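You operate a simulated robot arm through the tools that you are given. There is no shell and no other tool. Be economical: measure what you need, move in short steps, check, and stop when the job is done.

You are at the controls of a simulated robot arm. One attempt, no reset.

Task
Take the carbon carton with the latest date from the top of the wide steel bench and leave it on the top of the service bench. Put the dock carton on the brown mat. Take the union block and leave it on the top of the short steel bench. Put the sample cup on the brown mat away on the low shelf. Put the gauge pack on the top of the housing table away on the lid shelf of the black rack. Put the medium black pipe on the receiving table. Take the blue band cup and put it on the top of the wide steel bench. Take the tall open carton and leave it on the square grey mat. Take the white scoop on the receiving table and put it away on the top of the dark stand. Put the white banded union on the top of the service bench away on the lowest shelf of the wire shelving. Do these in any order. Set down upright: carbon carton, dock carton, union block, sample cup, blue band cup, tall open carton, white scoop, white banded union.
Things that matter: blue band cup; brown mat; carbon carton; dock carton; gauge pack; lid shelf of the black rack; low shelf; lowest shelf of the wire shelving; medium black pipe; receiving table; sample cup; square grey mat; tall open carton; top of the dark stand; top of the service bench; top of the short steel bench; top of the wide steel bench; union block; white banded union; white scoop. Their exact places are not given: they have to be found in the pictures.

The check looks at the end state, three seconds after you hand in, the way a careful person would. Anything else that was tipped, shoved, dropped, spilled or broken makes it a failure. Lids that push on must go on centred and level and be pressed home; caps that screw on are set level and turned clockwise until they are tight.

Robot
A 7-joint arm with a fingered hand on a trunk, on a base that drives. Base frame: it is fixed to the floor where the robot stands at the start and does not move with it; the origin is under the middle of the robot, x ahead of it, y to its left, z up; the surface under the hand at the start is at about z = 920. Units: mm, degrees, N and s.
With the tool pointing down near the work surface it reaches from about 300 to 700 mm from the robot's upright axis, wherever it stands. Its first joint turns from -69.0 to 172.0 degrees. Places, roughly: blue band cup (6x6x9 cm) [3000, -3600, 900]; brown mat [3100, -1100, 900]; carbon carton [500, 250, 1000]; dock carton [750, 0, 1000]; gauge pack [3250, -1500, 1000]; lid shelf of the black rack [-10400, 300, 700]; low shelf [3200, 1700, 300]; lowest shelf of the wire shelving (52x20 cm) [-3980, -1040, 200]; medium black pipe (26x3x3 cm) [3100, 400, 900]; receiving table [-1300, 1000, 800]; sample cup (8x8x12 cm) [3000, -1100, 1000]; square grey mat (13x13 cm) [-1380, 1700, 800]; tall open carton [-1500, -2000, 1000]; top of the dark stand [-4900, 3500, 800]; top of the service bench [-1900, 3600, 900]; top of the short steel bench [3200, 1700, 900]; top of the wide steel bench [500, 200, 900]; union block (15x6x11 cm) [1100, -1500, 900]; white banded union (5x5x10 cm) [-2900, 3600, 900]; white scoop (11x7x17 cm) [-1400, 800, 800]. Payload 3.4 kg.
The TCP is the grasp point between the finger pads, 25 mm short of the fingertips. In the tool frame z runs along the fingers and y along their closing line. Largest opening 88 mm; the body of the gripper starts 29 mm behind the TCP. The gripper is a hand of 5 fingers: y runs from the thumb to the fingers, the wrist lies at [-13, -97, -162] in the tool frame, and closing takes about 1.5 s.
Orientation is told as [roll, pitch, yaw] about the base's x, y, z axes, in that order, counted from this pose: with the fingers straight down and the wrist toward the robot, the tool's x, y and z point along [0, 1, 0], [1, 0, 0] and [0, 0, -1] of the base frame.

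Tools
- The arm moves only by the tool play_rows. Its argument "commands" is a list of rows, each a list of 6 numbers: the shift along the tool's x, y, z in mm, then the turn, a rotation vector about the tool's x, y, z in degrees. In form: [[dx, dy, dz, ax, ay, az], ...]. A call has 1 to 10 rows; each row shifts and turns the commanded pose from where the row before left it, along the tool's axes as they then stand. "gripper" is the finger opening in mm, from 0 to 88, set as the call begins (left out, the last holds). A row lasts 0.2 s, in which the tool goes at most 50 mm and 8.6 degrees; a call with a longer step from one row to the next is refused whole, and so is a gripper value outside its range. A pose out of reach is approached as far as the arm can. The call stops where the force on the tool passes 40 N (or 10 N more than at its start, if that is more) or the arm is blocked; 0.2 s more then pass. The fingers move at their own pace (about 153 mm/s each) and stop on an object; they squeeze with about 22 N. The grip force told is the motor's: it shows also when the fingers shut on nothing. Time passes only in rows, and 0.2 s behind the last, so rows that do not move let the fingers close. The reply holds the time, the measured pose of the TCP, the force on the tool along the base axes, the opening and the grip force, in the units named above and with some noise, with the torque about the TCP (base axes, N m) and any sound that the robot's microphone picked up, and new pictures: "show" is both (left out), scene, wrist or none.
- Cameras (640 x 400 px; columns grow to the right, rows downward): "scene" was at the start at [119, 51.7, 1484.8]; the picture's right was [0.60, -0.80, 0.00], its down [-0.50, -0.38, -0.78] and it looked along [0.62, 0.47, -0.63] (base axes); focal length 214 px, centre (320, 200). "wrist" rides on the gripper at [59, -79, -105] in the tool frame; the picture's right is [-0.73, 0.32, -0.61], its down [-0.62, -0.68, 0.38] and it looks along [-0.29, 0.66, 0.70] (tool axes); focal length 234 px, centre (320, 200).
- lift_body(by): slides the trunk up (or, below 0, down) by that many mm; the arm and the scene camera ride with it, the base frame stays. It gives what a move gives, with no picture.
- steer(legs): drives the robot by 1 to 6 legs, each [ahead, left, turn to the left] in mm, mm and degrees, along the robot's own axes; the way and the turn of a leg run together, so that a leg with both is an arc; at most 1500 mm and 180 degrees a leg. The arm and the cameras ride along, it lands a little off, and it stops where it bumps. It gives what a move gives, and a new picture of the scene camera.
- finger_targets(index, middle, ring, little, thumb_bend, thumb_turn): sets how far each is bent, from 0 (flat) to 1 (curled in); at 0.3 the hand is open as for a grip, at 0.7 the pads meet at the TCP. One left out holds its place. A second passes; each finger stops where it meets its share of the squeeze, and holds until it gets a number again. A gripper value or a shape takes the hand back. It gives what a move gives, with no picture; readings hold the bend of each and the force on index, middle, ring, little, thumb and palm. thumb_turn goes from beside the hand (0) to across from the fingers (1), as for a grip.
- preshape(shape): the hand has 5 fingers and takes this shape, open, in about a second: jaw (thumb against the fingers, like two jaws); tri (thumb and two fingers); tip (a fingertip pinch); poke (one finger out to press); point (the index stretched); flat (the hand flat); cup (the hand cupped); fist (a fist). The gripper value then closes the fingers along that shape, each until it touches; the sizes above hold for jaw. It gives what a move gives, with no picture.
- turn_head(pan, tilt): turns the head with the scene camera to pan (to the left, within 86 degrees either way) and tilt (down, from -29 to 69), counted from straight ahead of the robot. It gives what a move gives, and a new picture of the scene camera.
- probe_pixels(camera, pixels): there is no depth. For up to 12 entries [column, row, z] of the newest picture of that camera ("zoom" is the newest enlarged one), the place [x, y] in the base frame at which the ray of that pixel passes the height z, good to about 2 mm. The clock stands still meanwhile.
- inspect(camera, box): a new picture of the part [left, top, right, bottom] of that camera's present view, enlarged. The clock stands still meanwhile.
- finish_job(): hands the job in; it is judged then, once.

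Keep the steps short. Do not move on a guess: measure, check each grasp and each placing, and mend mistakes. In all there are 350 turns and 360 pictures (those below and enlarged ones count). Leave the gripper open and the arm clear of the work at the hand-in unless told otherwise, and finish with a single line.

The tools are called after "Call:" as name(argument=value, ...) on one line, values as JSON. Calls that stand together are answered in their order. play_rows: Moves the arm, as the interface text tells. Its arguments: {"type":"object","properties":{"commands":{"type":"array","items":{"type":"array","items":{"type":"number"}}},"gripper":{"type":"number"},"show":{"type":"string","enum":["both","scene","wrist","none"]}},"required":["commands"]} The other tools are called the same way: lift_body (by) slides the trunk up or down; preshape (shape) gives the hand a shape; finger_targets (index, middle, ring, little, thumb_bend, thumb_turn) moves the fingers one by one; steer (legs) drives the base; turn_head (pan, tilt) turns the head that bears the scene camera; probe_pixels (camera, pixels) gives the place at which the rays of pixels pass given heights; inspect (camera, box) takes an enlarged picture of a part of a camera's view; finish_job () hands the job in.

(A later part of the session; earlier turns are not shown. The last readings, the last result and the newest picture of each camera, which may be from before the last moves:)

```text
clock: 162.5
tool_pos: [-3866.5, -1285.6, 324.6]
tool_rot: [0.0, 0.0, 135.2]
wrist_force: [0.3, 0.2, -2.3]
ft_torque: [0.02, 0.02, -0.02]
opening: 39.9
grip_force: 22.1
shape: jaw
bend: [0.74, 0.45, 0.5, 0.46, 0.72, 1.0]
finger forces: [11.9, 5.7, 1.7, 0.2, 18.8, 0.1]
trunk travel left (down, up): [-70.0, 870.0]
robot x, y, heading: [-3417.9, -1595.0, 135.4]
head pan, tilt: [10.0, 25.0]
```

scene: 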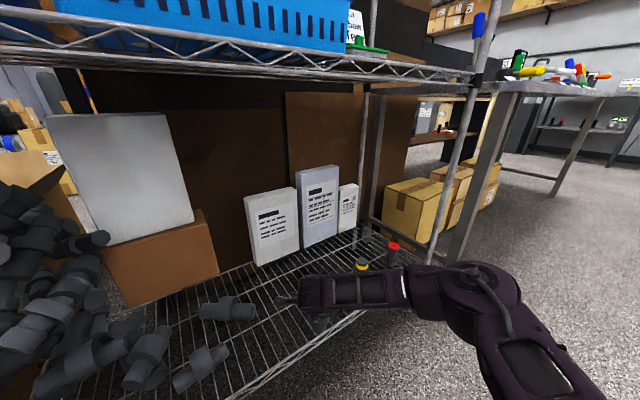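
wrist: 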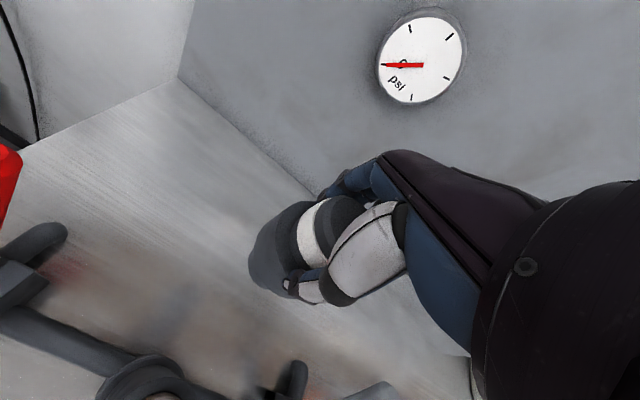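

Clear so far. I drive the last 126 mm and lower to near the shelf.

Call:
steer(legs=[[126, 0, 0]])

Call:
inspect(camera="wrist", box=[0, 0, 640, 400])

```text
clock: 163.8
tool_pos: [-3957.8, -1197.5, 324.4]
tool_rot: [0.1, 0.1, 135.4]
wrist_force: [-0.5, 0.3, -1.2]
ft_torque: [-0.01, 0.0, 0.0]
opening: 39.8
grip_force: 22.3
shape: jaw
bend: [0.74, 0.45, 0.5, 0.46, 0.72, 1.0]
finger forces: [12.0, 5.8, 1.6, 0.0, 18.8, 0.0]
trunk travel left (down, up): [-70.0, 870.0]
robot x, y, heading: [-3510.8, -1506.7, 135.4]
head pan, tilt: [10.0, 25.0]
```

scene: 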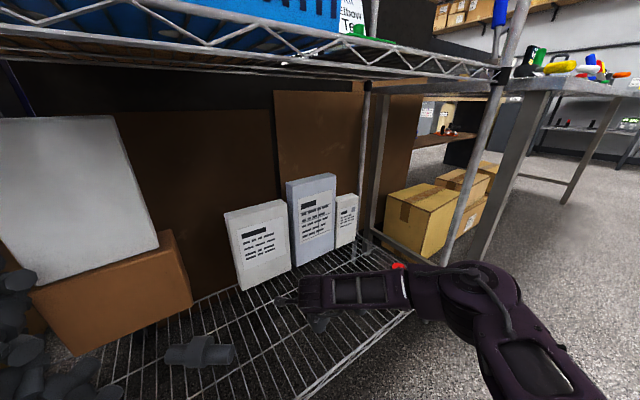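

```text
1.00 times, centred on (320, 200) of wrist (not enlarged: the box is as wide or as high as the picture)
```

zoom: 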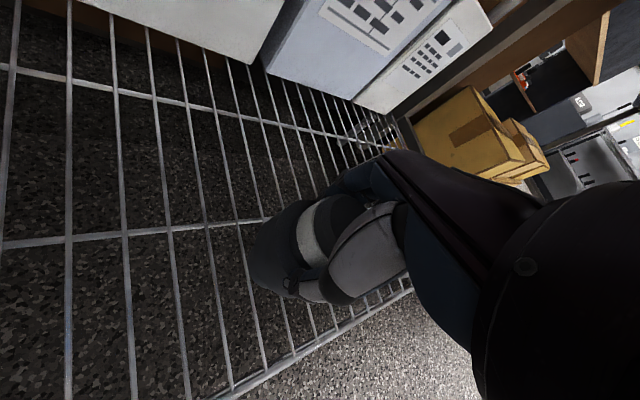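

Call:
play_rows(commands=[[0, 0, 20, 0, 0, 0], [0, 0, 12, 0, 0, 0], [0, 0, 4, 0, 0, 0], [0, 0, 4, 0, 0, 0], [0, 0, 4, 0, 0, 0], [0, 0, 4, 0, 0, 0], [0, 0, 4, 0, 0, 0]], show="none")

```text
clock: 165.3
tool_pos: [-3957.0, -1198.3, 276.4]
tool_rot: [0.2, -0.5, 135.5]
wrist_force: [2.5, -0.4, 22.6]
ft_torque: [0.01, -0.05, -0.01]
opening: 40.9
grip_force: 21.7
shape: jaw
bend: [0.74, 0.45, 0.5, 0.46, 0.72, 1.0]
finger forces: [12.3, 6.9, 2.3, 0.0, 22.9, 0.0]
trunk travel left (down, up): [-70.0, 870.0]
robot x, y, heading: [-3513.5, -1508.1, 135.4]
head pan, tilt: [10.0, 25.0]
```

Touching with 23 N. I ease 3 mm, open, and rise.

Call:
play_rows(commands=[[0, 0, -3, 0, 0, 0], [0, 0, 0, 0, 0, 0], [0, 0, 0, 0, 0, 0], [0, 0, 0, 0, 0, 0], [0, 0, 0, 0, 0, 0], [0, 0, 0, 0, 0, 0]], gripper=88, show="none")

Call:
play_rows(commands=[[0, 0, -20, 0, 0, 0], [0, 0, -40, 0, 0, 0], [0, 0, -40, 0, 0, 0], [0, 0, -20, 0, 0, 0], [0, 0, 0, 0, 0, 0]], show="both")

```text
clock: 166.8
tool_pos: [-3956.0, -1198.8, 276.3]
tool_rot: [0.1, 0.1, 135.4]
wrist_force: [0.2, 0.2, -0.1]
ft_torque: [0.0, -0.01, -0.02]
opening: 87.8
grip_force: 0.1
shape: jaw
bend: [0.3, 0.3, 0.3, 0.3, 0.3, 0.98]
finger forces: [0.0, 0.0, 0.0, 0.1, 0.0, 0.1]
trunk travel left (down, up): [-70.0, 870.0]
robot x, y, heading: [-3512.7, -1506.7, 135.4]
head pan, tilt: [10.0, 25.0]
```

```text
clock: 167.9
tool_pos: [-3955.7, -1197.1, 396.3]
tool_rot: [0.1, -0.1, 135.3]
wrist_force: [-0.3, -0.4, -1.1]
ft_torque: [0.04, 0.02, 0.02]
opening: 87.6
grip_force: 0.1
shape: jaw
bend: [0.3, 0.3, 0.3, 0.3, 0.3, 0.98]
finger forces: [0.0, 0.0, 0.1, 0.1, 0.0, 0.0]
trunk travel left (down, up): [-70.0, 870.0]
robot x, y, heading: [-3509.9, -1506.5, 135.5]
head pan, tilt: [10.0, 25.0]
```

scene: 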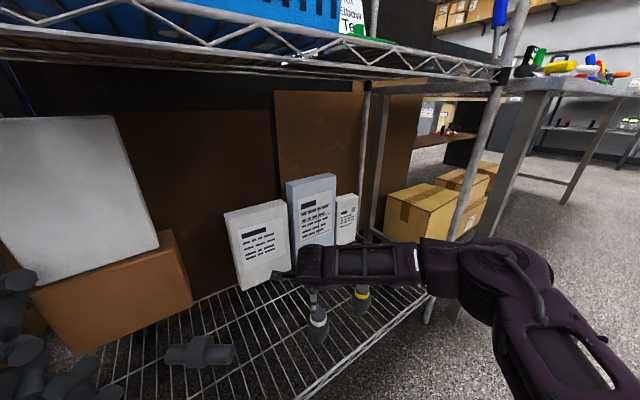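
wrist: 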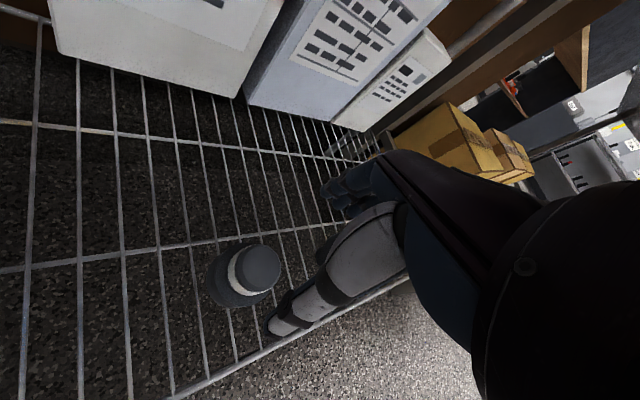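

White union stands upright on the shelf. I back out, raise the trunk, and turn toward the tall open carton near (-1500,-2000).

Call:
steer(legs=[[-420, 0, 0], [0, 0, -135.4]])

Call:
lift_body(by=400)

Call:
lift_body(by=400)

Call:
turn_head(pan=15, tilt=20)

```text
clock: 176.1
tool_pos: [-2680.8, -1711.1, 395.6]
tool_rot: [0.0, 0.1, -0.4]
wrist_force: [0.2, -0.1, -0.1]
ft_torque: [-0.04, 0.01, 0.03]
opening: 87.8
grip_force: 0.0
shape: jaw
bend: [0.3, 0.3, 0.3, 0.3, 0.3, 0.98]
finger forces: [0.0, 0.1, 0.0, 0.0, 0.0, 0.0]
trunk travel left (down, up): [-70.0, 870.0]
robot x, y, heading: [-3213.5, -1795.1, -0.2]
head pan, tilt: [10.0, 25.0]
```

scene: 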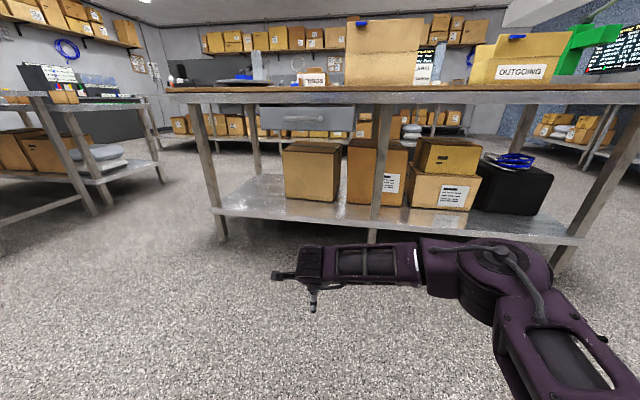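

```text
clock: 180.0
tool_pos: [-2680.3, -1711.8, 795.4]
tool_rot: [-0.1, 0.0, -0.4]
wrist_force: [0.3, 0.8, 0.5]
ft_torque: [-0.02, 0.01, 0.03]
opening: 87.9
grip_force: 0.1
shape: jaw
bend: [0.3, 0.3, 0.3, 0.3, 0.3, 0.98]
finger forces: [0.0, 0.0, 0.1, 0.0, 0.0, 0.0]
trunk travel left (down, up): [-470.0, 470.0]
robot x, y, heading: [-3212.7, -1801.8, -0.3]
head pan, tilt: [10.0, 25.0]
```

```text
clock: 183.8
tool_pos: [-2682.1, -1711.2, 1196.5]
tool_rot: [-0.1, 0.0, -0.4]
wrist_force: [0.1, 0.2, -0.5]
ft_torque: [-0.01, 0.0, -0.01]
opening: 87.5
grip_force: 0.0
shape: jaw
bend: [0.3, 0.3, 0.3, 0.3, 0.3, 0.98]
finger forces: [0.1, 0.1, 0.0, 0.1, 0.0, 0.0]
trunk travel left (down, up): [-870.0, 70.0]
robot x, y, heading: [-3215.3, -1802.5, -0.7]
head pan, tilt: [10.0, 25.0]
```

```text
clock: 184.4
tool_pos: [-2680.8, -1712.5, 1194.6]
tool_rot: [0.0, -0.1, -0.4]
wrist_force: [0.1, -0.1, 1.0]
ft_torque: [-0.03, 0.03, 0.03]
opening: 87.7
grip_force: 0.1
shape: jaw
bend: [0.3, 0.3, 0.3, 0.3, 0.3, 0.98]
finger forces: [0.0, 0.0, 0.1, 0.0, 0.1, 0.0]
trunk travel left (down, up): [-870.0, 70.0]
robot x, y, heading: [-3215.7, -1799.1, -0.5]
head pan, tilt: [15.0, 20.0]
```

scene: 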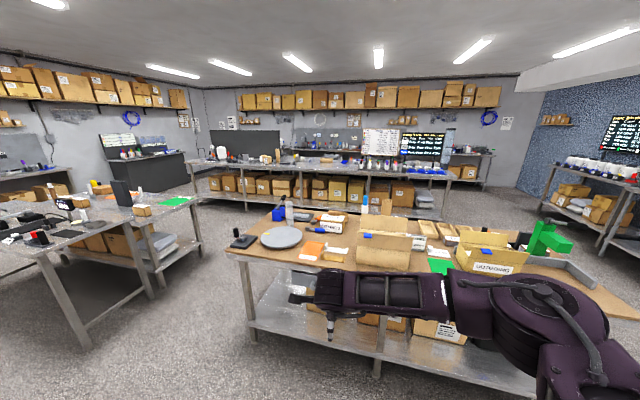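

Call:
inspect(camera="scene", box=[220, 185, 520, 295])

Call:
probe_pixels(camera="scene", pixels=[[228, 253, 900], [250, 340, 0], [375, 375, 0], [200, 250, 0], [385, 265, 900], [430, 225, 900], [150, 298, 0], [90, 348, 0]])

```text
2.13 times, centred on (370, 240) of scene
```

zoom: 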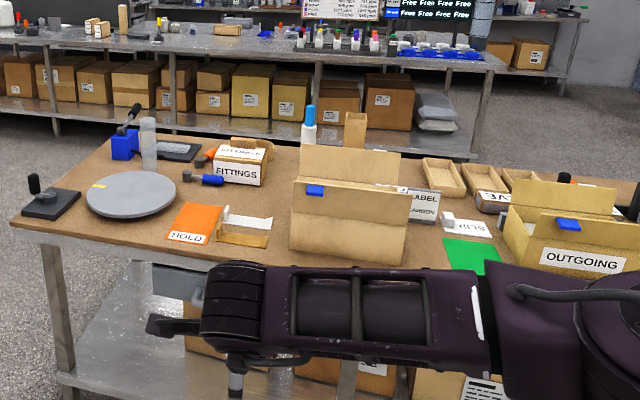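

```text
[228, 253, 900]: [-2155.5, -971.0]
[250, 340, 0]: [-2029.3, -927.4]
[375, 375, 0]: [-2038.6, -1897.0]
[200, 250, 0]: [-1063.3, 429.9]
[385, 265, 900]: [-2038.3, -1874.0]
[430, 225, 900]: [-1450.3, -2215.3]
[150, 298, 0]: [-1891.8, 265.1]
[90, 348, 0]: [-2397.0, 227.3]
```

The tall open carton appears to be the narrow open tube behind the big open box, nearer the table's east side. I drive around through the gap at y ≈ -350 to the east side.

Call:
steer(legs=[[300, 0, 0.5], [0, 1450, 0], [1500, 0, 0], [1000, 0, 0], [0, -1500, 0], [0, 0, 180]])

Call:
turn_head(pan=10, tilt=30)

```text
clock: 219.6
tool_pos: [-940.6, -1911.9, 1195.4]
tool_rot: [0.1, 0.0, -178.8]
wrist_force: [0.2, -0.1, 0.5]
ft_torque: [0.0, 0.0, 0.01]
opening: 87.9
grip_force: 0.0
shape: jaw
bend: [0.3, 0.3, 0.3, 0.3, 0.3, 0.98]
finger forces: [0.1, 0.0, 0.1, 0.1, 0.1, 0.0]
trunk travel left (down, up): [-870.0, 70.0]
robot x, y, heading: [-406.2, -1809.7, -178.5]
head pan, tilt: [15.0, 20.0]
```

scene: 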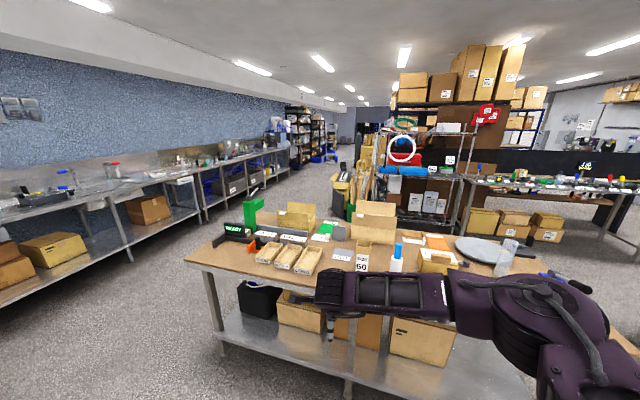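

```text
clock: 220.3
tool_pos: [-939.0, -1912.3, 1194.7]
tool_rot: [0.0, 0.0, -179.0]
wrist_force: [-0.1, -0.2, 1.6]
ft_torque: [-0.01, 0.02, 0.01]
opening: 87.9
grip_force: 0.1
shape: jaw
bend: [0.3, 0.3, 0.3, 0.3, 0.3, 0.98]
finger forces: [0.0, 0.0, 0.0, 0.0, 0.0, 0.1]
trunk travel left (down, up): [-870.0, 70.0]
robot x, y, heading: [-405.0, -1810.4, -179.0]
head pan, tilt: [10.0, 30.0]
```

scene: 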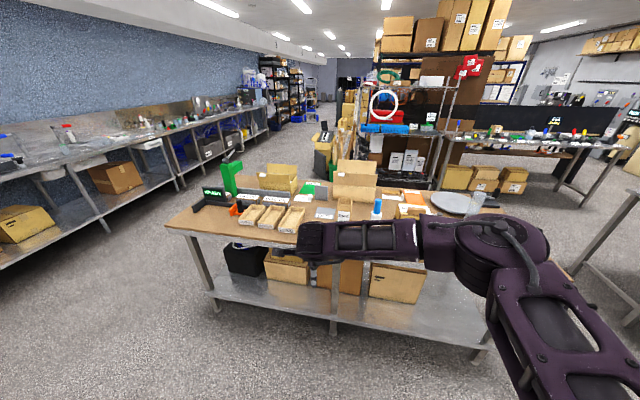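

Call:
inspect(camera="scene", box=[250, 150, 450, 250])

Call:
probe_pixels(camera="scene", pixels=[[344, 222, 900], [166, 227, 900], [290, 232, 900], [208, 310, 0], [332, 333, 0], [480, 360, 0]])

```text
3.20 times, centred on (350, 200) of scene
```

zoom: 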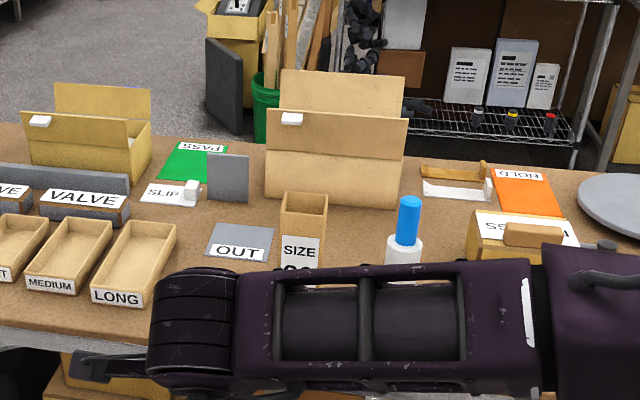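

```text
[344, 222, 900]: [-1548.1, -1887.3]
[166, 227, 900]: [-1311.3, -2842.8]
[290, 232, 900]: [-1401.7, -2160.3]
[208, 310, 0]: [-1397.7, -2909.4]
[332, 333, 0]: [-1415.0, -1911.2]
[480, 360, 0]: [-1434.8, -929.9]
```

The tall open carton (label "SIZE…") is at about (-1545,-1890). I drive closer, kept to the right so the hand does not hide it.

Call:
steer(legs=[[400, -170, -1]])

Call:
turn_head(pan=15, tilt=48)

```text
clock: 222.9
tool_pos: [-1341.4, -1741.2, 1195.2]
tool_rot: [0.0, 0.0, -179.8]
wrist_force: [0.2, -0.4, -0.5]
ft_torque: [0.02, -0.01, -0.01]
opening: 87.6
grip_force: 0.1
shape: jaw
bend: [0.3, 0.3, 0.3, 0.3, 0.3, 0.98]
finger forces: [0.0, 0.0, 0.0, 0.0, 0.1, 0.1]
trunk travel left (down, up): [-870.0, 70.0]
robot x, y, heading: [-805.3, -1647.6, -179.6]
head pan, tilt: [10.0, 30.0]
```

scene: 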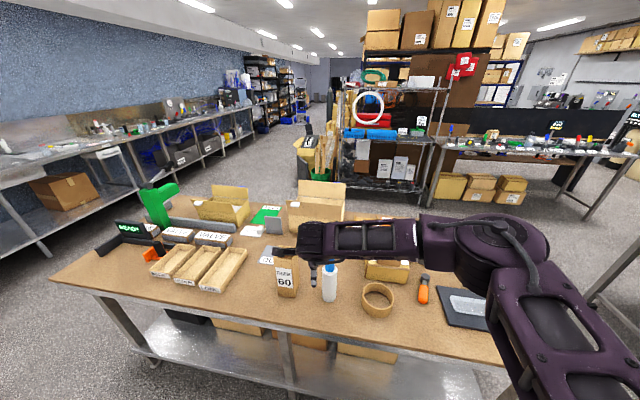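

```text
clock: 223.7
tool_pos: [-1343.8, -1740.8, 1195.4]
tool_rot: [0.1, 0.1, -179.7]
wrist_force: [0.1, -1.5, 0.3]
ft_torque: [0.02, 0.01, 0.0]
opening: 87.4
grip_force: 0.1
shape: jaw
bend: [0.3, 0.3, 0.3, 0.3, 0.3, 0.98]
finger forces: [0.1, 0.1, 0.0, 0.0, 0.0, 0.0]
trunk travel left (down, up): [-870.0, 70.0]
robot x, y, heading: [-809.7, -1643.6, -179.9]
head pan, tilt: [15.0, 48.0]
```

scene: 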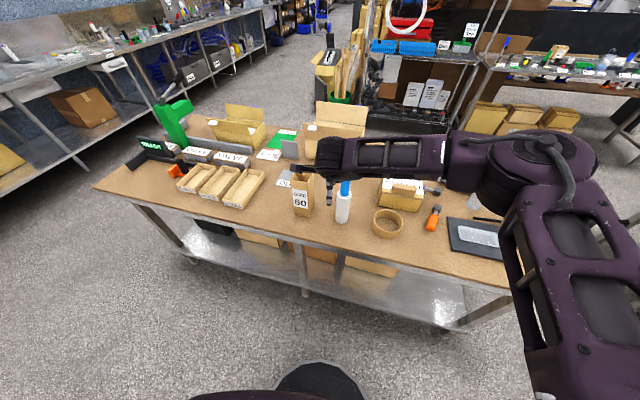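

Call:
inspect(camera="scene", box=[240, 140, 400, 240])

Call:
inspect(camera="wrist", box=[0, 0, 640, 400])

```text
4.00 times, centred on (320, 190) of scene
```

zoom: 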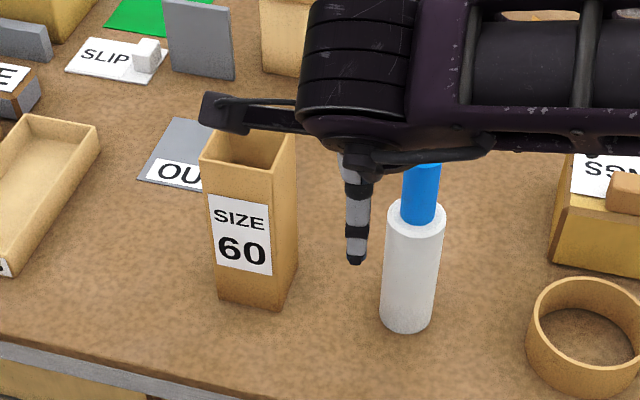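

```text
1.00 times, centred on (320, 200) of wrist (not enlarged: the box is as wide or as high as the picture)
```

zoom: 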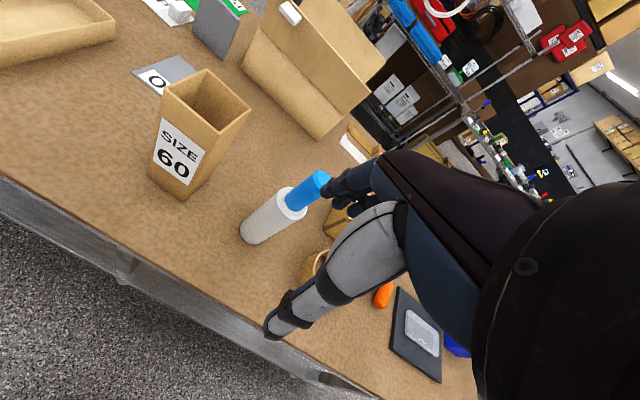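

Call:
probe_pixels(camera="scene", pixels=[[294.5, 214, 900], [310.5, 217.3, 900], [314.2, 207, 900], [290.5, 179.2, 1040], [308.7, 182.5, 1040], [314.2, 174.2, 1040], [290.5, 179.2, 1060], [308.7, 182.5, 1060]])

Call:
probe_pixels(camera="wrist", pixels=[[148, 178, 900], [186, 201, 900], [163, 87, 1040], [220, 131, 1040], [251, 108, 1040], [203, 69, 1040], [163, 87, 1060], [220, 131, 1060]])

```text
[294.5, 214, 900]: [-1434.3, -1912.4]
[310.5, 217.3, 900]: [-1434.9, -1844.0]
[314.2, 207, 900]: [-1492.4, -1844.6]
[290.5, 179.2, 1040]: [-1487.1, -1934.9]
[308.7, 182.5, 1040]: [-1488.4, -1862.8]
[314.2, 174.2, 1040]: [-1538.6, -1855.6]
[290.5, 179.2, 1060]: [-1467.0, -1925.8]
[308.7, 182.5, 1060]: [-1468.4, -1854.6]
```

```text
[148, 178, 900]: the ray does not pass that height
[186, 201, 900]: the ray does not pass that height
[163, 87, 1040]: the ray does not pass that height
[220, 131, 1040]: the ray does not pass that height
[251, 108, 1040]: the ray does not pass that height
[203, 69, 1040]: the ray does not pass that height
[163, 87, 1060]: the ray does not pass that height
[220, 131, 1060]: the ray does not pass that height
```

Call:
probe_pixels(camera="zoom", pixels=[[148, 178, 900], [186, 201, 900], [163, 87, 1060], [220, 131, 1060], [251, 108, 1060], [203, 69, 1060], [163, 87, 1080], [220, 131, 1080], [265, 238, 900]])

```text
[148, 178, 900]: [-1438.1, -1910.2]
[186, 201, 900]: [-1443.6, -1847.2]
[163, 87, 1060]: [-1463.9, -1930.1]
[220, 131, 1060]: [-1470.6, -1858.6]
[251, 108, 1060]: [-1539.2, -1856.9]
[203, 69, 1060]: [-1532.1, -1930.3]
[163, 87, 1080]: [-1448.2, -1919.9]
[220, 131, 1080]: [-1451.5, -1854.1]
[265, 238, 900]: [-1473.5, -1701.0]
```

Carton: about 68×68, top z ~1087, centre (-1475,-1881). I drive to bring the hand above it.

Call:
steer(legs=[[132, 140, 0]])

Call:
play_rows(commands=[[0, 0, 20, 0, 0, 0], [0, 0, 20, 0, 0, 0], [0, 0, 10, 0, 0, 0], [0, 0, 0, 0, 0, 0]], show="both")

```text
clock: 225.3
tool_pos: [-1475.8, -1878.5, 1196.4]
tool_rot: [0.0, 0.0, -179.7]
wrist_force: [-0.5, -0.6, -0.7]
ft_torque: [0.02, -0.01, 0.0]
opening: 87.7
grip_force: 0.0
shape: jaw
bend: [0.3, 0.3, 0.3, 0.3, 0.3, 0.98]
finger forces: [0.1, 0.0, 0.0, 0.0, 0.0, 0.0]
trunk travel left (down, up): [-870.0, 70.0]
robot x, y, heading: [-938.2, -1787.7, -179.5]
head pan, tilt: [15.0, 48.0]
```

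scene: 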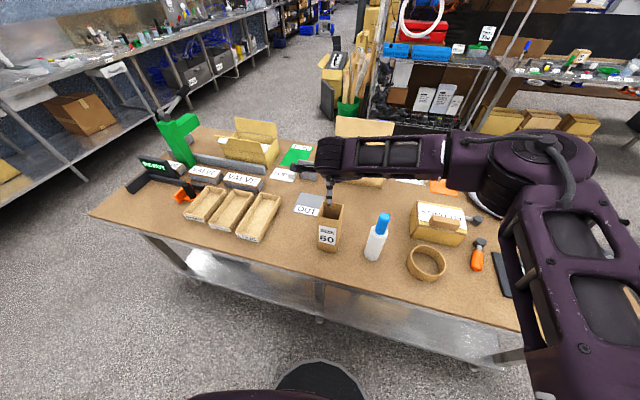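

```text
clock: 226.3
tool_pos: [-1475.5, -1880.5, 1146.0]
tool_rot: [0.0, 0.0, -179.6]
wrist_force: [0.0, 0.2, 0.7]
ft_torque: [0.01, -0.01, -0.01]
opening: 87.9
grip_force: 0.1
shape: jaw
bend: [0.3, 0.3, 0.3, 0.3, 0.3, 0.98]
finger forces: [0.1, 0.0, 0.0, 0.0, 0.0, 0.1]
trunk travel left (down, up): [-870.0, 70.0]
robot x, y, heading: [-941.4, -1789.0, -179.9]
head pan, tilt: [15.0, 48.0]
```

scene: 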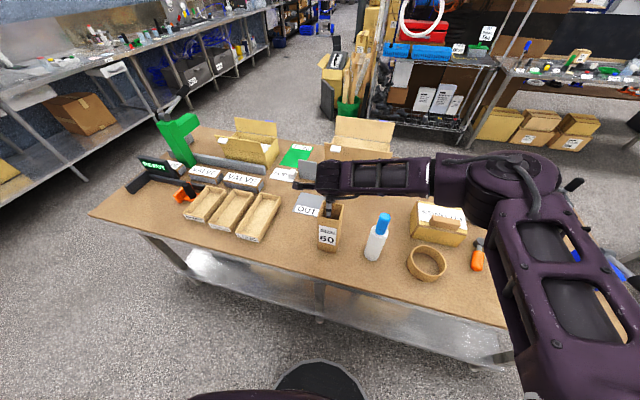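
wrist: 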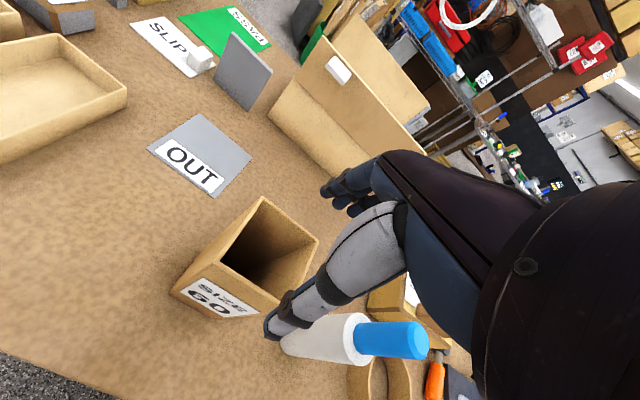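

Call:
probe_pixels(camera="wrist", pixels=[[203, 265, 1087], [277, 303, 1087], [318, 241, 1087], [262, 197, 1087], [203, 265, 1080], [318, 241, 1080]])

```text
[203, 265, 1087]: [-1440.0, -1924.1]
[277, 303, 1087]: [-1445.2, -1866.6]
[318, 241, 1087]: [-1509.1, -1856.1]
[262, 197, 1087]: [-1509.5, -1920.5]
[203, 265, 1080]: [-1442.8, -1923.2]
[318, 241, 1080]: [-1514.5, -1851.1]
```

Well centred in x; shift 6 mm in y. I lower to z ~1066.

Call:
play_rows(commands=[[6, 0, 20, 0, 0, 0], [0, 0, 25, 0, 0, 0], [0, 0, 20, 0, 0, 0], [0, 0, 13, 0, 0, 0], [0, 0, 0, 0, 0, 0]], show="wrist")

```text
clock: 227.5
tool_pos: [-1475.3, -1885.7, 1068.9]
tool_rot: [0.0, -0.2, -179.8]
wrist_force: [-3.6, -0.3, 11.7]
ft_torque: [-0.04, 0.28, -0.01]
opening: 87.9
grip_force: 0.2
shape: jaw
bend: [0.27, 0.3, 0.3, 0.3, 0.29, 0.98]
finger forces: [9.9, 0.0, 0.0, 0.0, 1.0, 0.0]
trunk travel left (down, up): [-870.0, 70.0]
robot x, y, heading: [-940.6, -1785.2, -179.5]
head pan, tilt: [15.0, 48.0]
```

wrist: 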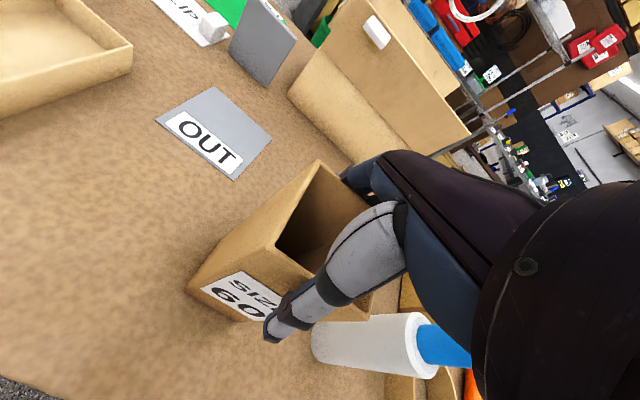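

Straddled; the index root touches the rim. I go up 3 mm and close.

Call:
play_rows(commands=[[0, 0, -3, 0, 0, 0], [0, 0, 0, 0, 0, 0], [0, 0, 0, 0, 0, 0], [0, 0, 0, 0, 0, 0], [0, 0, 0, 0, 0, 0], [0, 0, 0, 0, 0, 0]], gripper=30, show="none")

Call:
play_rows(commands=[[0, 0, -10, 0, 0, 0], [0, 0, -30, 0, 0, 0], [0, 0, -40, 0, 0, 0], [0, 0, -40, 0, 0, 0], [0, 0, 0, 0, 0, 0]], show="both")

```text
clock: 228.9
tool_pos: [-1476.4, -1885.9, 1070.4]
tool_rot: [0.0, 0.1, -179.7]
wrist_force: [-0.3, 0.5, 0.7]
ft_torque: [0.0, 0.03, -0.02]
opening: 66.0
grip_force: 22.4
shape: jaw
bend: [0.27, 0.36, 0.33, 0.38, 0.52, 0.98]
finger forces: [16.9, 9.0, 2.4, 1.8, 29.3, 0.0]
trunk travel left (down, up): [-870.0, 70.0]
robot x, y, heading: [-943.6, -1785.2, -179.7]
head pan, tilt: [15.0, 48.0]
```

```text
clock: 230.1
tool_pos: [-1476.9, -1885.9, 1190.7]
tool_rot: [0.1, 0.0, -179.8]
wrist_force: [-0.1, 0.9, -1.8]
ft_torque: [0.0, 0.04, 0.0]
opening: 66.2
grip_force: 22.2
shape: jaw
bend: [0.27, 0.36, 0.33, 0.39, 0.53, 0.98]
finger forces: [16.8, 8.9, 2.4, 1.8, 28.9, 0.1]
trunk travel left (down, up): [-870.0, 70.0]
robot x, y, heading: [-944.5, -1783.5, -179.8]
head pan, tilt: [15.0, 48.0]
```

scene: 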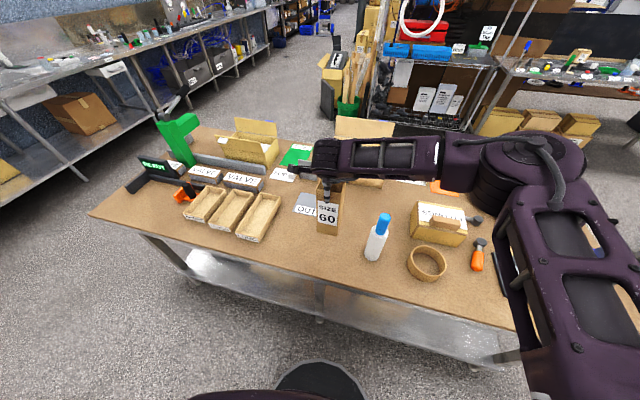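
wrist: 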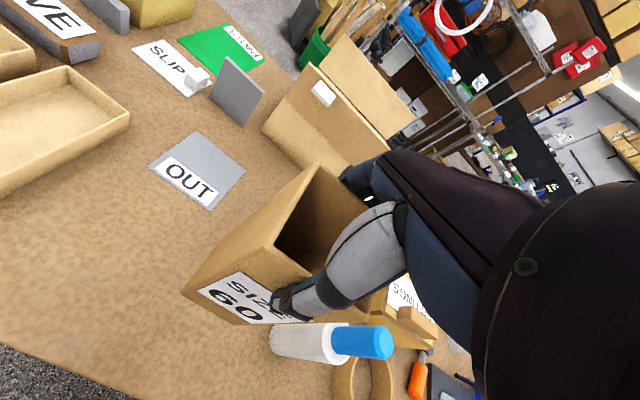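

Held. I drive north via the east aisle to the north side of the receiving table.

Call:
steer(legs=[[-500, 0, 0], [0, -1500, 0], [0, -1500, 0], [0, -1150, 0], [1037, 0, 0]])

Call:
turn_head(pan=75, tilt=40)

```text
clock: 257.5
tool_pos: [-2019.4, 2257.7, 1190.6]
tool_rot: [0.1, -0.1, -179.5]
wrist_force: [0.1, -0.1, 0.0]
ft_torque: [-0.01, 0.02, -0.01]
opening: 65.9
grip_force: 22.4
shape: jaw
bend: [0.27, 0.36, 0.33, 0.44, 0.53, 0.98]
finger forces: [16.8, 8.9, 2.5, 1.5, 28.8, 0.1]
trunk travel left (down, up): [-870.0, 70.0]
robot x, y, heading: [-1486.4, 2360.8, -179.5]
head pan, tilt: [15.0, 48.0]
```

scene: 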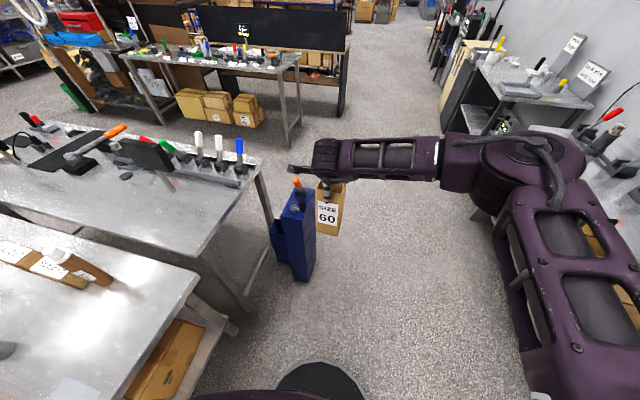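

```text
clock: 258.8
tool_pos: [-2019.2, 2257.5, 1189.8]
tool_rot: [0.0, 0.0, -179.5]
wrist_force: [-1.0, -0.2, -1.4]
ft_torque: [-0.02, -0.01, -0.03]
opening: 66.1
grip_force: 22.4
shape: jaw
bend: [0.27, 0.36, 0.33, 0.44, 0.53, 0.98]
finger forces: [16.9, 8.8, 2.4, 1.5, 28.8, 0.0]
trunk travel left (down, up): [-870.0, 70.0]
robot x, y, heading: [-1487.7, 2359.4, -179.6]
head pan, tilt: [75.0, 40.0]
```

scene: 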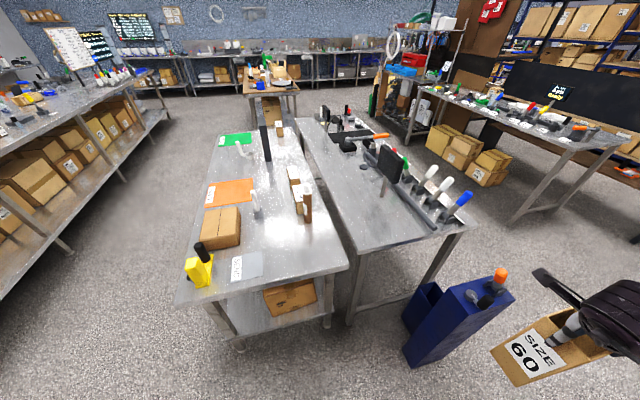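

I see the grey mat (pixel 247,267), the receiving table, a second table west of it and a blue cabinet. I probe.

Call:
probe_pixels(camera="scene", pixels=[[247, 267, 820], [233, 257, 820], [262, 253, 820], [262, 276, 820], [231, 282, 820], [176, 305, 820], [348, 268, 820], [240, 350, 0], [327, 326, 0], [405, 365, 0], [420, 365, 300], [208, 285, 820]])

Call:
inspect(camera="scene", box=[170, 170, 350, 310])

```text
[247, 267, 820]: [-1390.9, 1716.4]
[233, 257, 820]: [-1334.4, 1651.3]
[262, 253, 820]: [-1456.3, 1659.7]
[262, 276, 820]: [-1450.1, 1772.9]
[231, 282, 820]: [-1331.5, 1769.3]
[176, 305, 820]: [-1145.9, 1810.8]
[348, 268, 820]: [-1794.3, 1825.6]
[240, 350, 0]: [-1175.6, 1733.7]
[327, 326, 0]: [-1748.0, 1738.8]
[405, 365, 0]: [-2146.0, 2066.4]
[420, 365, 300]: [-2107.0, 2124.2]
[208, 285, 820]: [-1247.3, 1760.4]
```

```text
2.86 times, centred on (260, 240) of scene
```

zoom: 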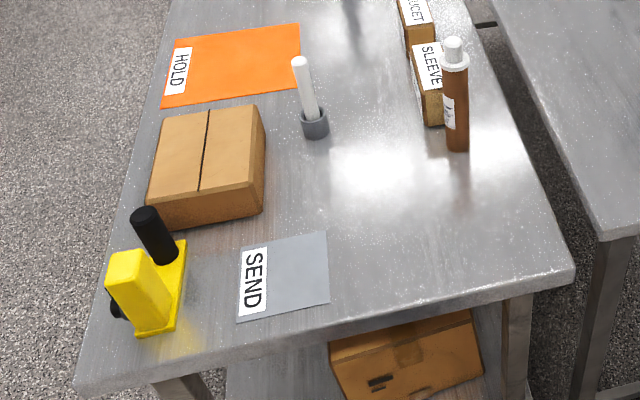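

Mat centre (-1392,1713). I step back from the blue cabinet, turn left 90°, then slide over the mat.

Call:
steer(legs=[[-200, 0, 0], [0, 0, 89.6], [115, -207, 0]])

Call:
turn_head(pan=10, tilt=55)

```text
clock: 265.6
tool_pos: [-1391.7, 1712.4, 1191.3]
tool_rot: [0.0, 0.1, -89.9]
wrist_force: [0.5, 0.2, -0.4]
ft_torque: [0.01, 0.01, 0.03]
opening: 65.7
grip_force: 21.8
shape: jaw
bend: [0.27, 0.36, 0.33, 0.44, 0.53, 0.98]
finger forces: [15.4, 8.8, 2.4, 1.5, 26.9, 0.0]
trunk travel left (down, up): [-870.0, 70.0]
robot x, y, heading: [-1492.2, 2244.6, -89.8]
head pan, tilt: [75.0, 40.0]
```

scene: 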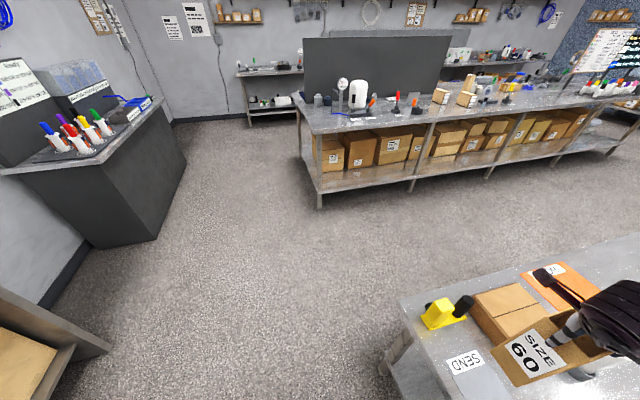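

```text
clock: 266.9
tool_pos: [-1393.2, 1712.7, 1191.2]
tool_rot: [0.1, 0.0, -89.9]
wrist_force: [0.5, 0.6, -0.8]
ft_torque: [0.02, -0.03, 0.01]
opening: 65.8
grip_force: 21.7
shape: jaw
bend: [0.27, 0.36, 0.33, 0.44, 0.53, 0.98]
finger forces: [15.3, 8.8, 2.5, 1.5, 27.0, 0.1]
trunk travel left (down, up): [-870.0, 70.0]
robot x, y, heading: [-1490.1, 2246.1, -90.0]
head pan, tilt: [10.0, 55.0]
```

scene: 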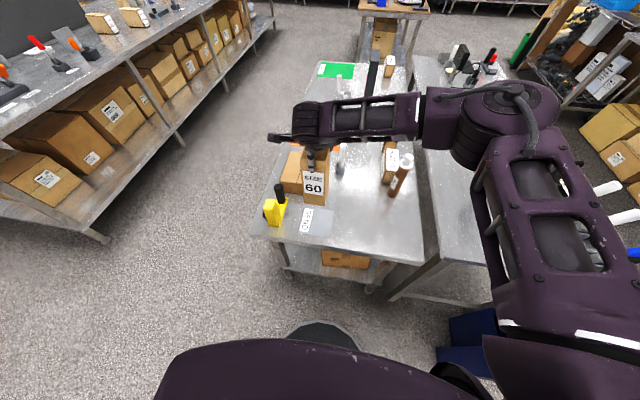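

Call:
inspect(camera="scene", box=[250, 160, 380, 260])

```text
4.00 times, centred on (315, 210) of scene
```

zoom: 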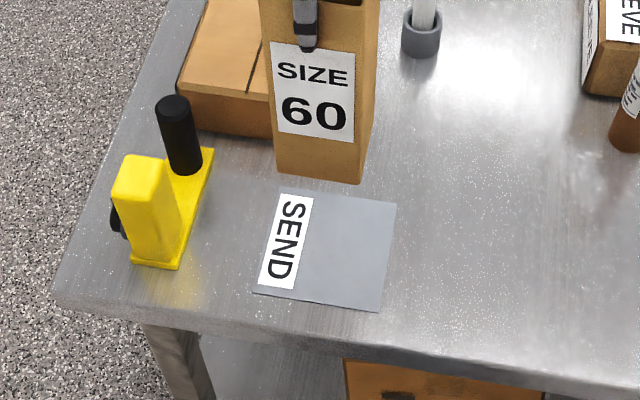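

Call:
probe_pixels(camera="zoom", pixels=[[281, 189, 820], [396, 202, 820], [378, 311, 820], [253, 290, 820], [281, 189, 800], [378, 311, 800], [281, 189, 840], [378, 311, 840]])

```text
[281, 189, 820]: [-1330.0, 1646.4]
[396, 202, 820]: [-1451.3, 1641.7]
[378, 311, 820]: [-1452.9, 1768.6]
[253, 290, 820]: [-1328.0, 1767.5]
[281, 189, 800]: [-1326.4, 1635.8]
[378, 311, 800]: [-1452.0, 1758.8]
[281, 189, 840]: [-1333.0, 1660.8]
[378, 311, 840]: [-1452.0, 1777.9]
```

Mat centre (-1390,1699) at z ~800. I lower the trunk 190 mm with a small arm correction.

Call:
play_rows(commands=[[3, 13, 0, 0, 0, 0], [0, 0, 0, 0, 0, 0]], show="none")

Call:
lift_body(by=-190)

Call:
inspect(camera="scene", box=[200, 100, 520, 300])

```text
clock: 267.5
tool_pos: [-1390.4, 1699.4, 1191.6]
tool_rot: [0.2, 0.0, -89.9]
wrist_force: [0.3, 0.2, -0.7]
ft_torque: [-0.01, -0.02, 0.01]
opening: 66.1
grip_force: 22.2
shape: jaw
bend: [0.27, 0.36, 0.33, 0.44, 0.53, 0.98]
finger forces: [15.3, 8.8, 2.5, 1.5, 27.1, 0.1]
trunk travel left (down, up): [-870.0, 70.0]
robot x, y, heading: [-1491.1, 2245.7, -89.7]
head pan, tilt: [10.0, 55.0]
```

```text
clock: 269.6
tool_pos: [-1390.1, 1698.9, 1000.5]
tool_rot: [0.1, 0.0, -89.9]
wrist_force: [-0.4, 0.6, -1.3]
ft_torque: [-0.04, -0.01, -0.01]
opening: 65.4
grip_force: 22.5
shape: jaw
bend: [0.27, 0.36, 0.33, 0.44, 0.53, 0.98]
finger forces: [15.3, 8.7, 2.4, 1.5, 27.0, 0.0]
trunk travel left (down, up): [-680.0, 260.0]
robot x, y, heading: [-1493.6, 2244.8, -90.1]
head pan, tilt: [10.0, 55.0]
```

```text
2.00 times, centred on (360, 200) of scene
```

zoom: 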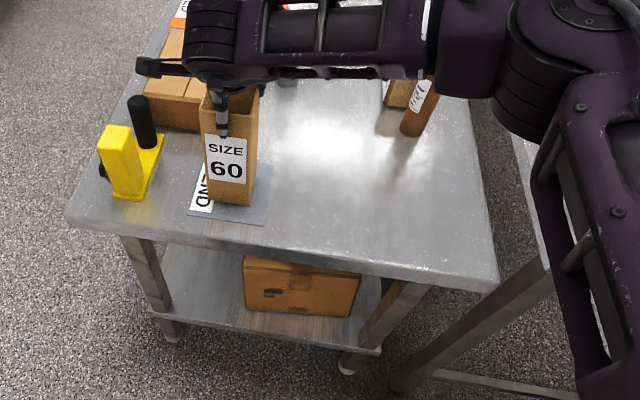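

Call:
play_rows(commands=[[0, 0, 12, 0, 0, 0], [0, 0, 6, 0, 0, 0], [0, 0, 4, 0, 0, 0], [0, 0, 4, 0, 0, 0], [0, 0, 4, 0, 0, 0], [0, 0, 4, 0, 0, 0], [0, 0, 4, 0, 0, 0], [0, 0, 4, 0, 0, 0]], show="none")

```text
clock: 270.6
tool_pos: [-1388.9, 1698.0, 986.4]
tool_rot: [0.4, -1.1, -90.0]
wrist_force: [-1.4, 3.8, 18.8]
ft_torque: [0.09, 0.03, 0.01]
opening: 63.9
grip_force: 21.6
shape: jaw
bend: [0.27, 0.37, 0.33, 0.45, 0.54, 0.98]
finger forces: [14.3, 8.5, 2.6, 1.9, 28.6, 0.1]
trunk travel left (down, up): [-680.0, 260.0]
robot x, y, heading: [-1493.4, 2249.0, -89.8]
head pan, tilt: [10.0, 55.0]
stopped in row 4: the force on the tool passed its limit at 44 N (the readings are from after the stop); the commanded pose is now the measured one
```

Contact at z 986 (surface ~816). I open and rise.

Call:
play_rows(commands=[[0, 0, -1, 0, 0, 0], [0, 0, 0, 0, 0, 0], [0, 0, 0, 0, 0, 0], [0, 0, 0, 0, 0, 0], [0, 0, 0, 0, 0, 0]], gripper=88, show="none")

Call:
play_rows(commands=[[0, 0, -10, 0, 0, 0], [0, 0, -40, 0, 0, 0], [0, 0, -50, 0, 0, 0], [0, 0, -50, 0, 0, 0], [0, 0, -50, 0, 0, 0], [0, 0, 0, 0, 0, 0]], show="both")

```text
clock: 271.8
tool_pos: [-1390.3, 1697.6, 983.9]
tool_rot: [0.4, -0.8, -90.0]
wrist_force: [-1.6, -1.3, 13.7]
ft_torque: [-0.15, -0.11, -0.11]
opening: 87.8
grip_force: 0.2
shape: jaw
bend: [0.27, 0.3, 0.3, 0.31, 0.29, 0.98]
finger forces: [8.6, 0.0, 0.1, 1.8, 4.9, 0.0]
trunk travel left (down, up): [-680.0, 260.0]
robot x, y, heading: [-1490.2, 2246.4, -90.0]
head pan, tilt: [10.0, 55.0]
```

```text
clock: 273.1
tool_pos: [-1391.8, 1699.9, 1183.4]
tool_rot: [0.3, -0.5, -89.9]
wrist_force: [-0.7, -0.5, 0.6]
ft_torque: [0.03, -0.03, 0.02]
opening: 87.8
grip_force: 0.1
shape: jaw
bend: [0.3, 0.3, 0.3, 0.3, 0.3, 0.98]
finger forces: [0.0, 0.0, 0.1, 0.0, 0.1, 0.0]
trunk travel left (down, up): [-680.0, 260.0]
robot x, y, heading: [-1491.1, 2244.0, -89.6]
head pan, tilt: [10.0, 55.0]
```

scene: 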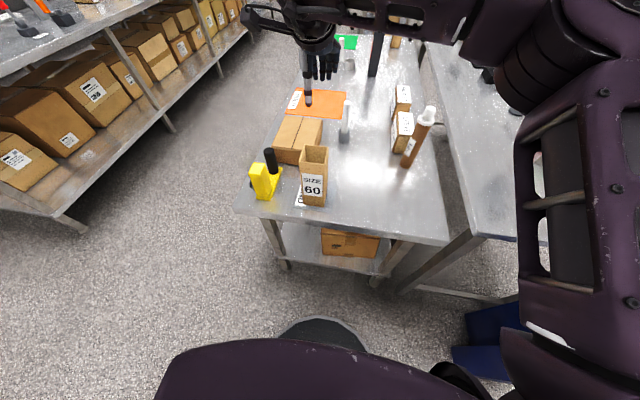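
wrist: 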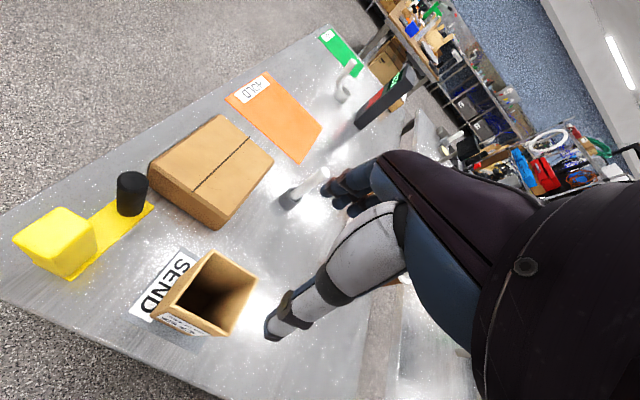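

I check the carton's place on the mat closer.

Call:
inspect(camera="scene", box=[240, 120, 400, 230])

Call:
probe_pixels(camera="wrist", pixels=[[172, 250, 816], [129, 311, 816], [160, 318, 816], [205, 337, 816]])

```text
3.64 times, centred on (320, 175) of scene
```

zoom: 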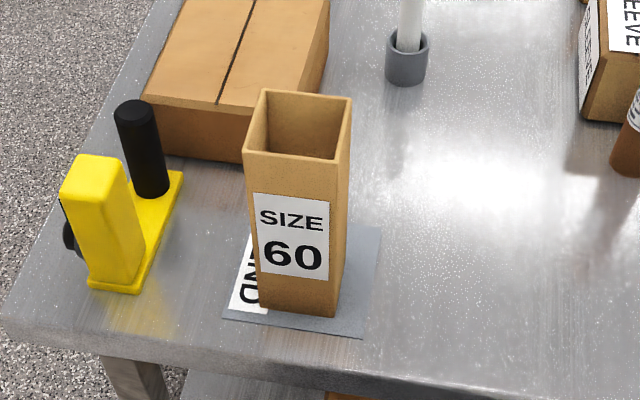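

```text
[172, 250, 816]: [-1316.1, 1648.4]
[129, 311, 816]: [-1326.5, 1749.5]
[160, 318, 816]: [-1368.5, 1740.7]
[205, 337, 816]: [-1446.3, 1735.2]
```

Carton stands fully on the mat. Next the white scoop: I drive to the east side of the receiving table.

Call:
steer(legs=[[-60, 0, 0], [0, 741, 0], [1400, 0, 0], [0, 0, -90]])

Call:
turn_head(pan=15, tilt=45)

```text
clock: 288.1
tool_pos: [-1296.6, 813.4, 1183.1]
tool_rot: [0.2, -0.6, -179.8]
wrist_force: [-0.3, 0.5, -0.2]
ft_torque: [0.0, 0.02, 0.0]
opening: 88.1
grip_force: 0.0
shape: jaw
bend: [0.3, 0.3, 0.3, 0.3, 0.3, 0.98]
finger forces: [0.0, 0.1, 0.1, 0.0, 0.0, 0.0]
trunk travel left (down, up): [-680.0, 260.0]
robot x, y, heading: [-748.7, 911.2, -180.3]
head pan, tilt: [10.0, 55.0]
```

scene: 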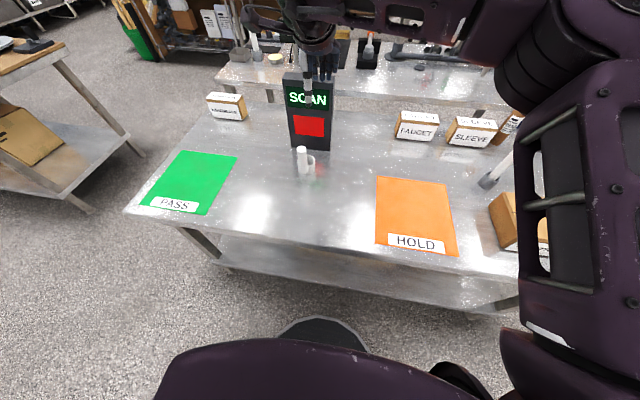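

```text
clock: 288.8
tool_pos: [-1296.3, 811.7, 1184.3]
tool_rot: [0.2, -0.6, -179.9]
wrist_force: [0.3, -0.3, 0.9]
ft_torque: [-0.03, -0.02, 0.0]
opening: 88.0
grip_force: 0.1
shape: jaw
bend: [0.3, 0.3, 0.3, 0.3, 0.3, 0.98]
finger forces: [0.0, 0.0, 0.0, 0.1, 0.0, 0.0]
trunk travel left (down, up): [-680.0, 260.0]
robot x, y, heading: [-749.3, 913.3, -179.9]
head pan, tilt: [15.0, 45.0]
```

scene: 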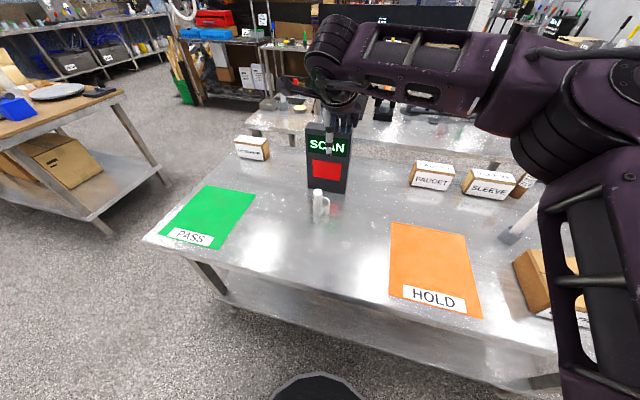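

Call:
inspect(camera="scene", box=[270, 140, 390, 240])

Call:
inspect(camera="wrist", box=[0, 0, 640, 400])

```text
4.00 times, centred on (330, 190) of scene
```

zoom: 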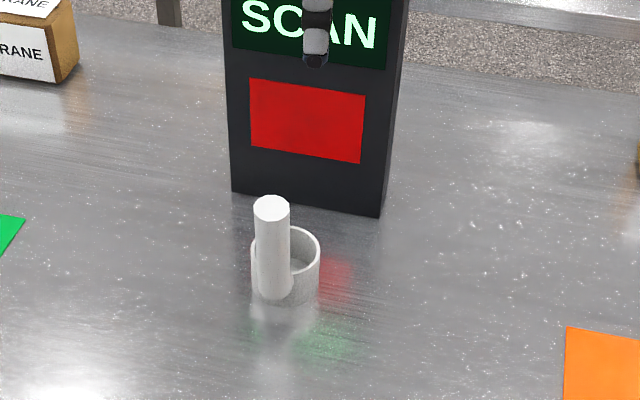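

```text
1.00 times, centred on (320, 200) of wrist (not enlarged: the box is as wide or as high as the picture)
```

zoom: 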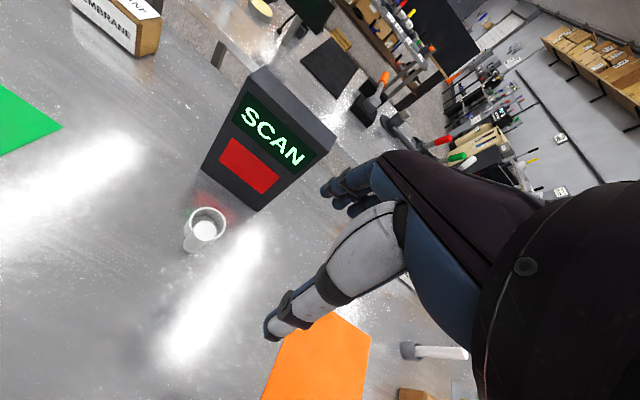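

Call:
probe_pixels(camera="scene", pixels=[[317.8, 191.8, 986], [317.8, 191.8, 970], [313.2, 203, 876], [329.8, 203, 876], [321.5, 196.8, 876], [321, 214.5, 816], [308, 188, 816], [345, 193, 816]])

Call:
probe_pixels(camera="zoom", pixels=[[205, 232, 986], [205, 232, 970], [205, 232, 950], [186, 250, 816], [227, 222, 876], [187, 215, 876], [205, 206, 876], [200, 170, 816], [257, 210, 816]])

```text
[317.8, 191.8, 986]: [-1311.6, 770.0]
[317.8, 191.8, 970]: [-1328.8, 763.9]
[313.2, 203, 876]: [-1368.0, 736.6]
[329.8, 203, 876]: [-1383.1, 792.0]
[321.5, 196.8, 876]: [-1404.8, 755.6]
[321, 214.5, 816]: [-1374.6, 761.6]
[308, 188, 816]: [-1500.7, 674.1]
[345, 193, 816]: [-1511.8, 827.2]
```

```text
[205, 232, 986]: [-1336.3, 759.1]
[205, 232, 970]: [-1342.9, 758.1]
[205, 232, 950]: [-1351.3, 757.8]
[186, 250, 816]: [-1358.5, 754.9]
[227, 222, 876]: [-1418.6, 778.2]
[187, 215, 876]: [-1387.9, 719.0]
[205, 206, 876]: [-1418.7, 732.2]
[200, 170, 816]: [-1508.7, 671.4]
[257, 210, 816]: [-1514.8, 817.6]
```

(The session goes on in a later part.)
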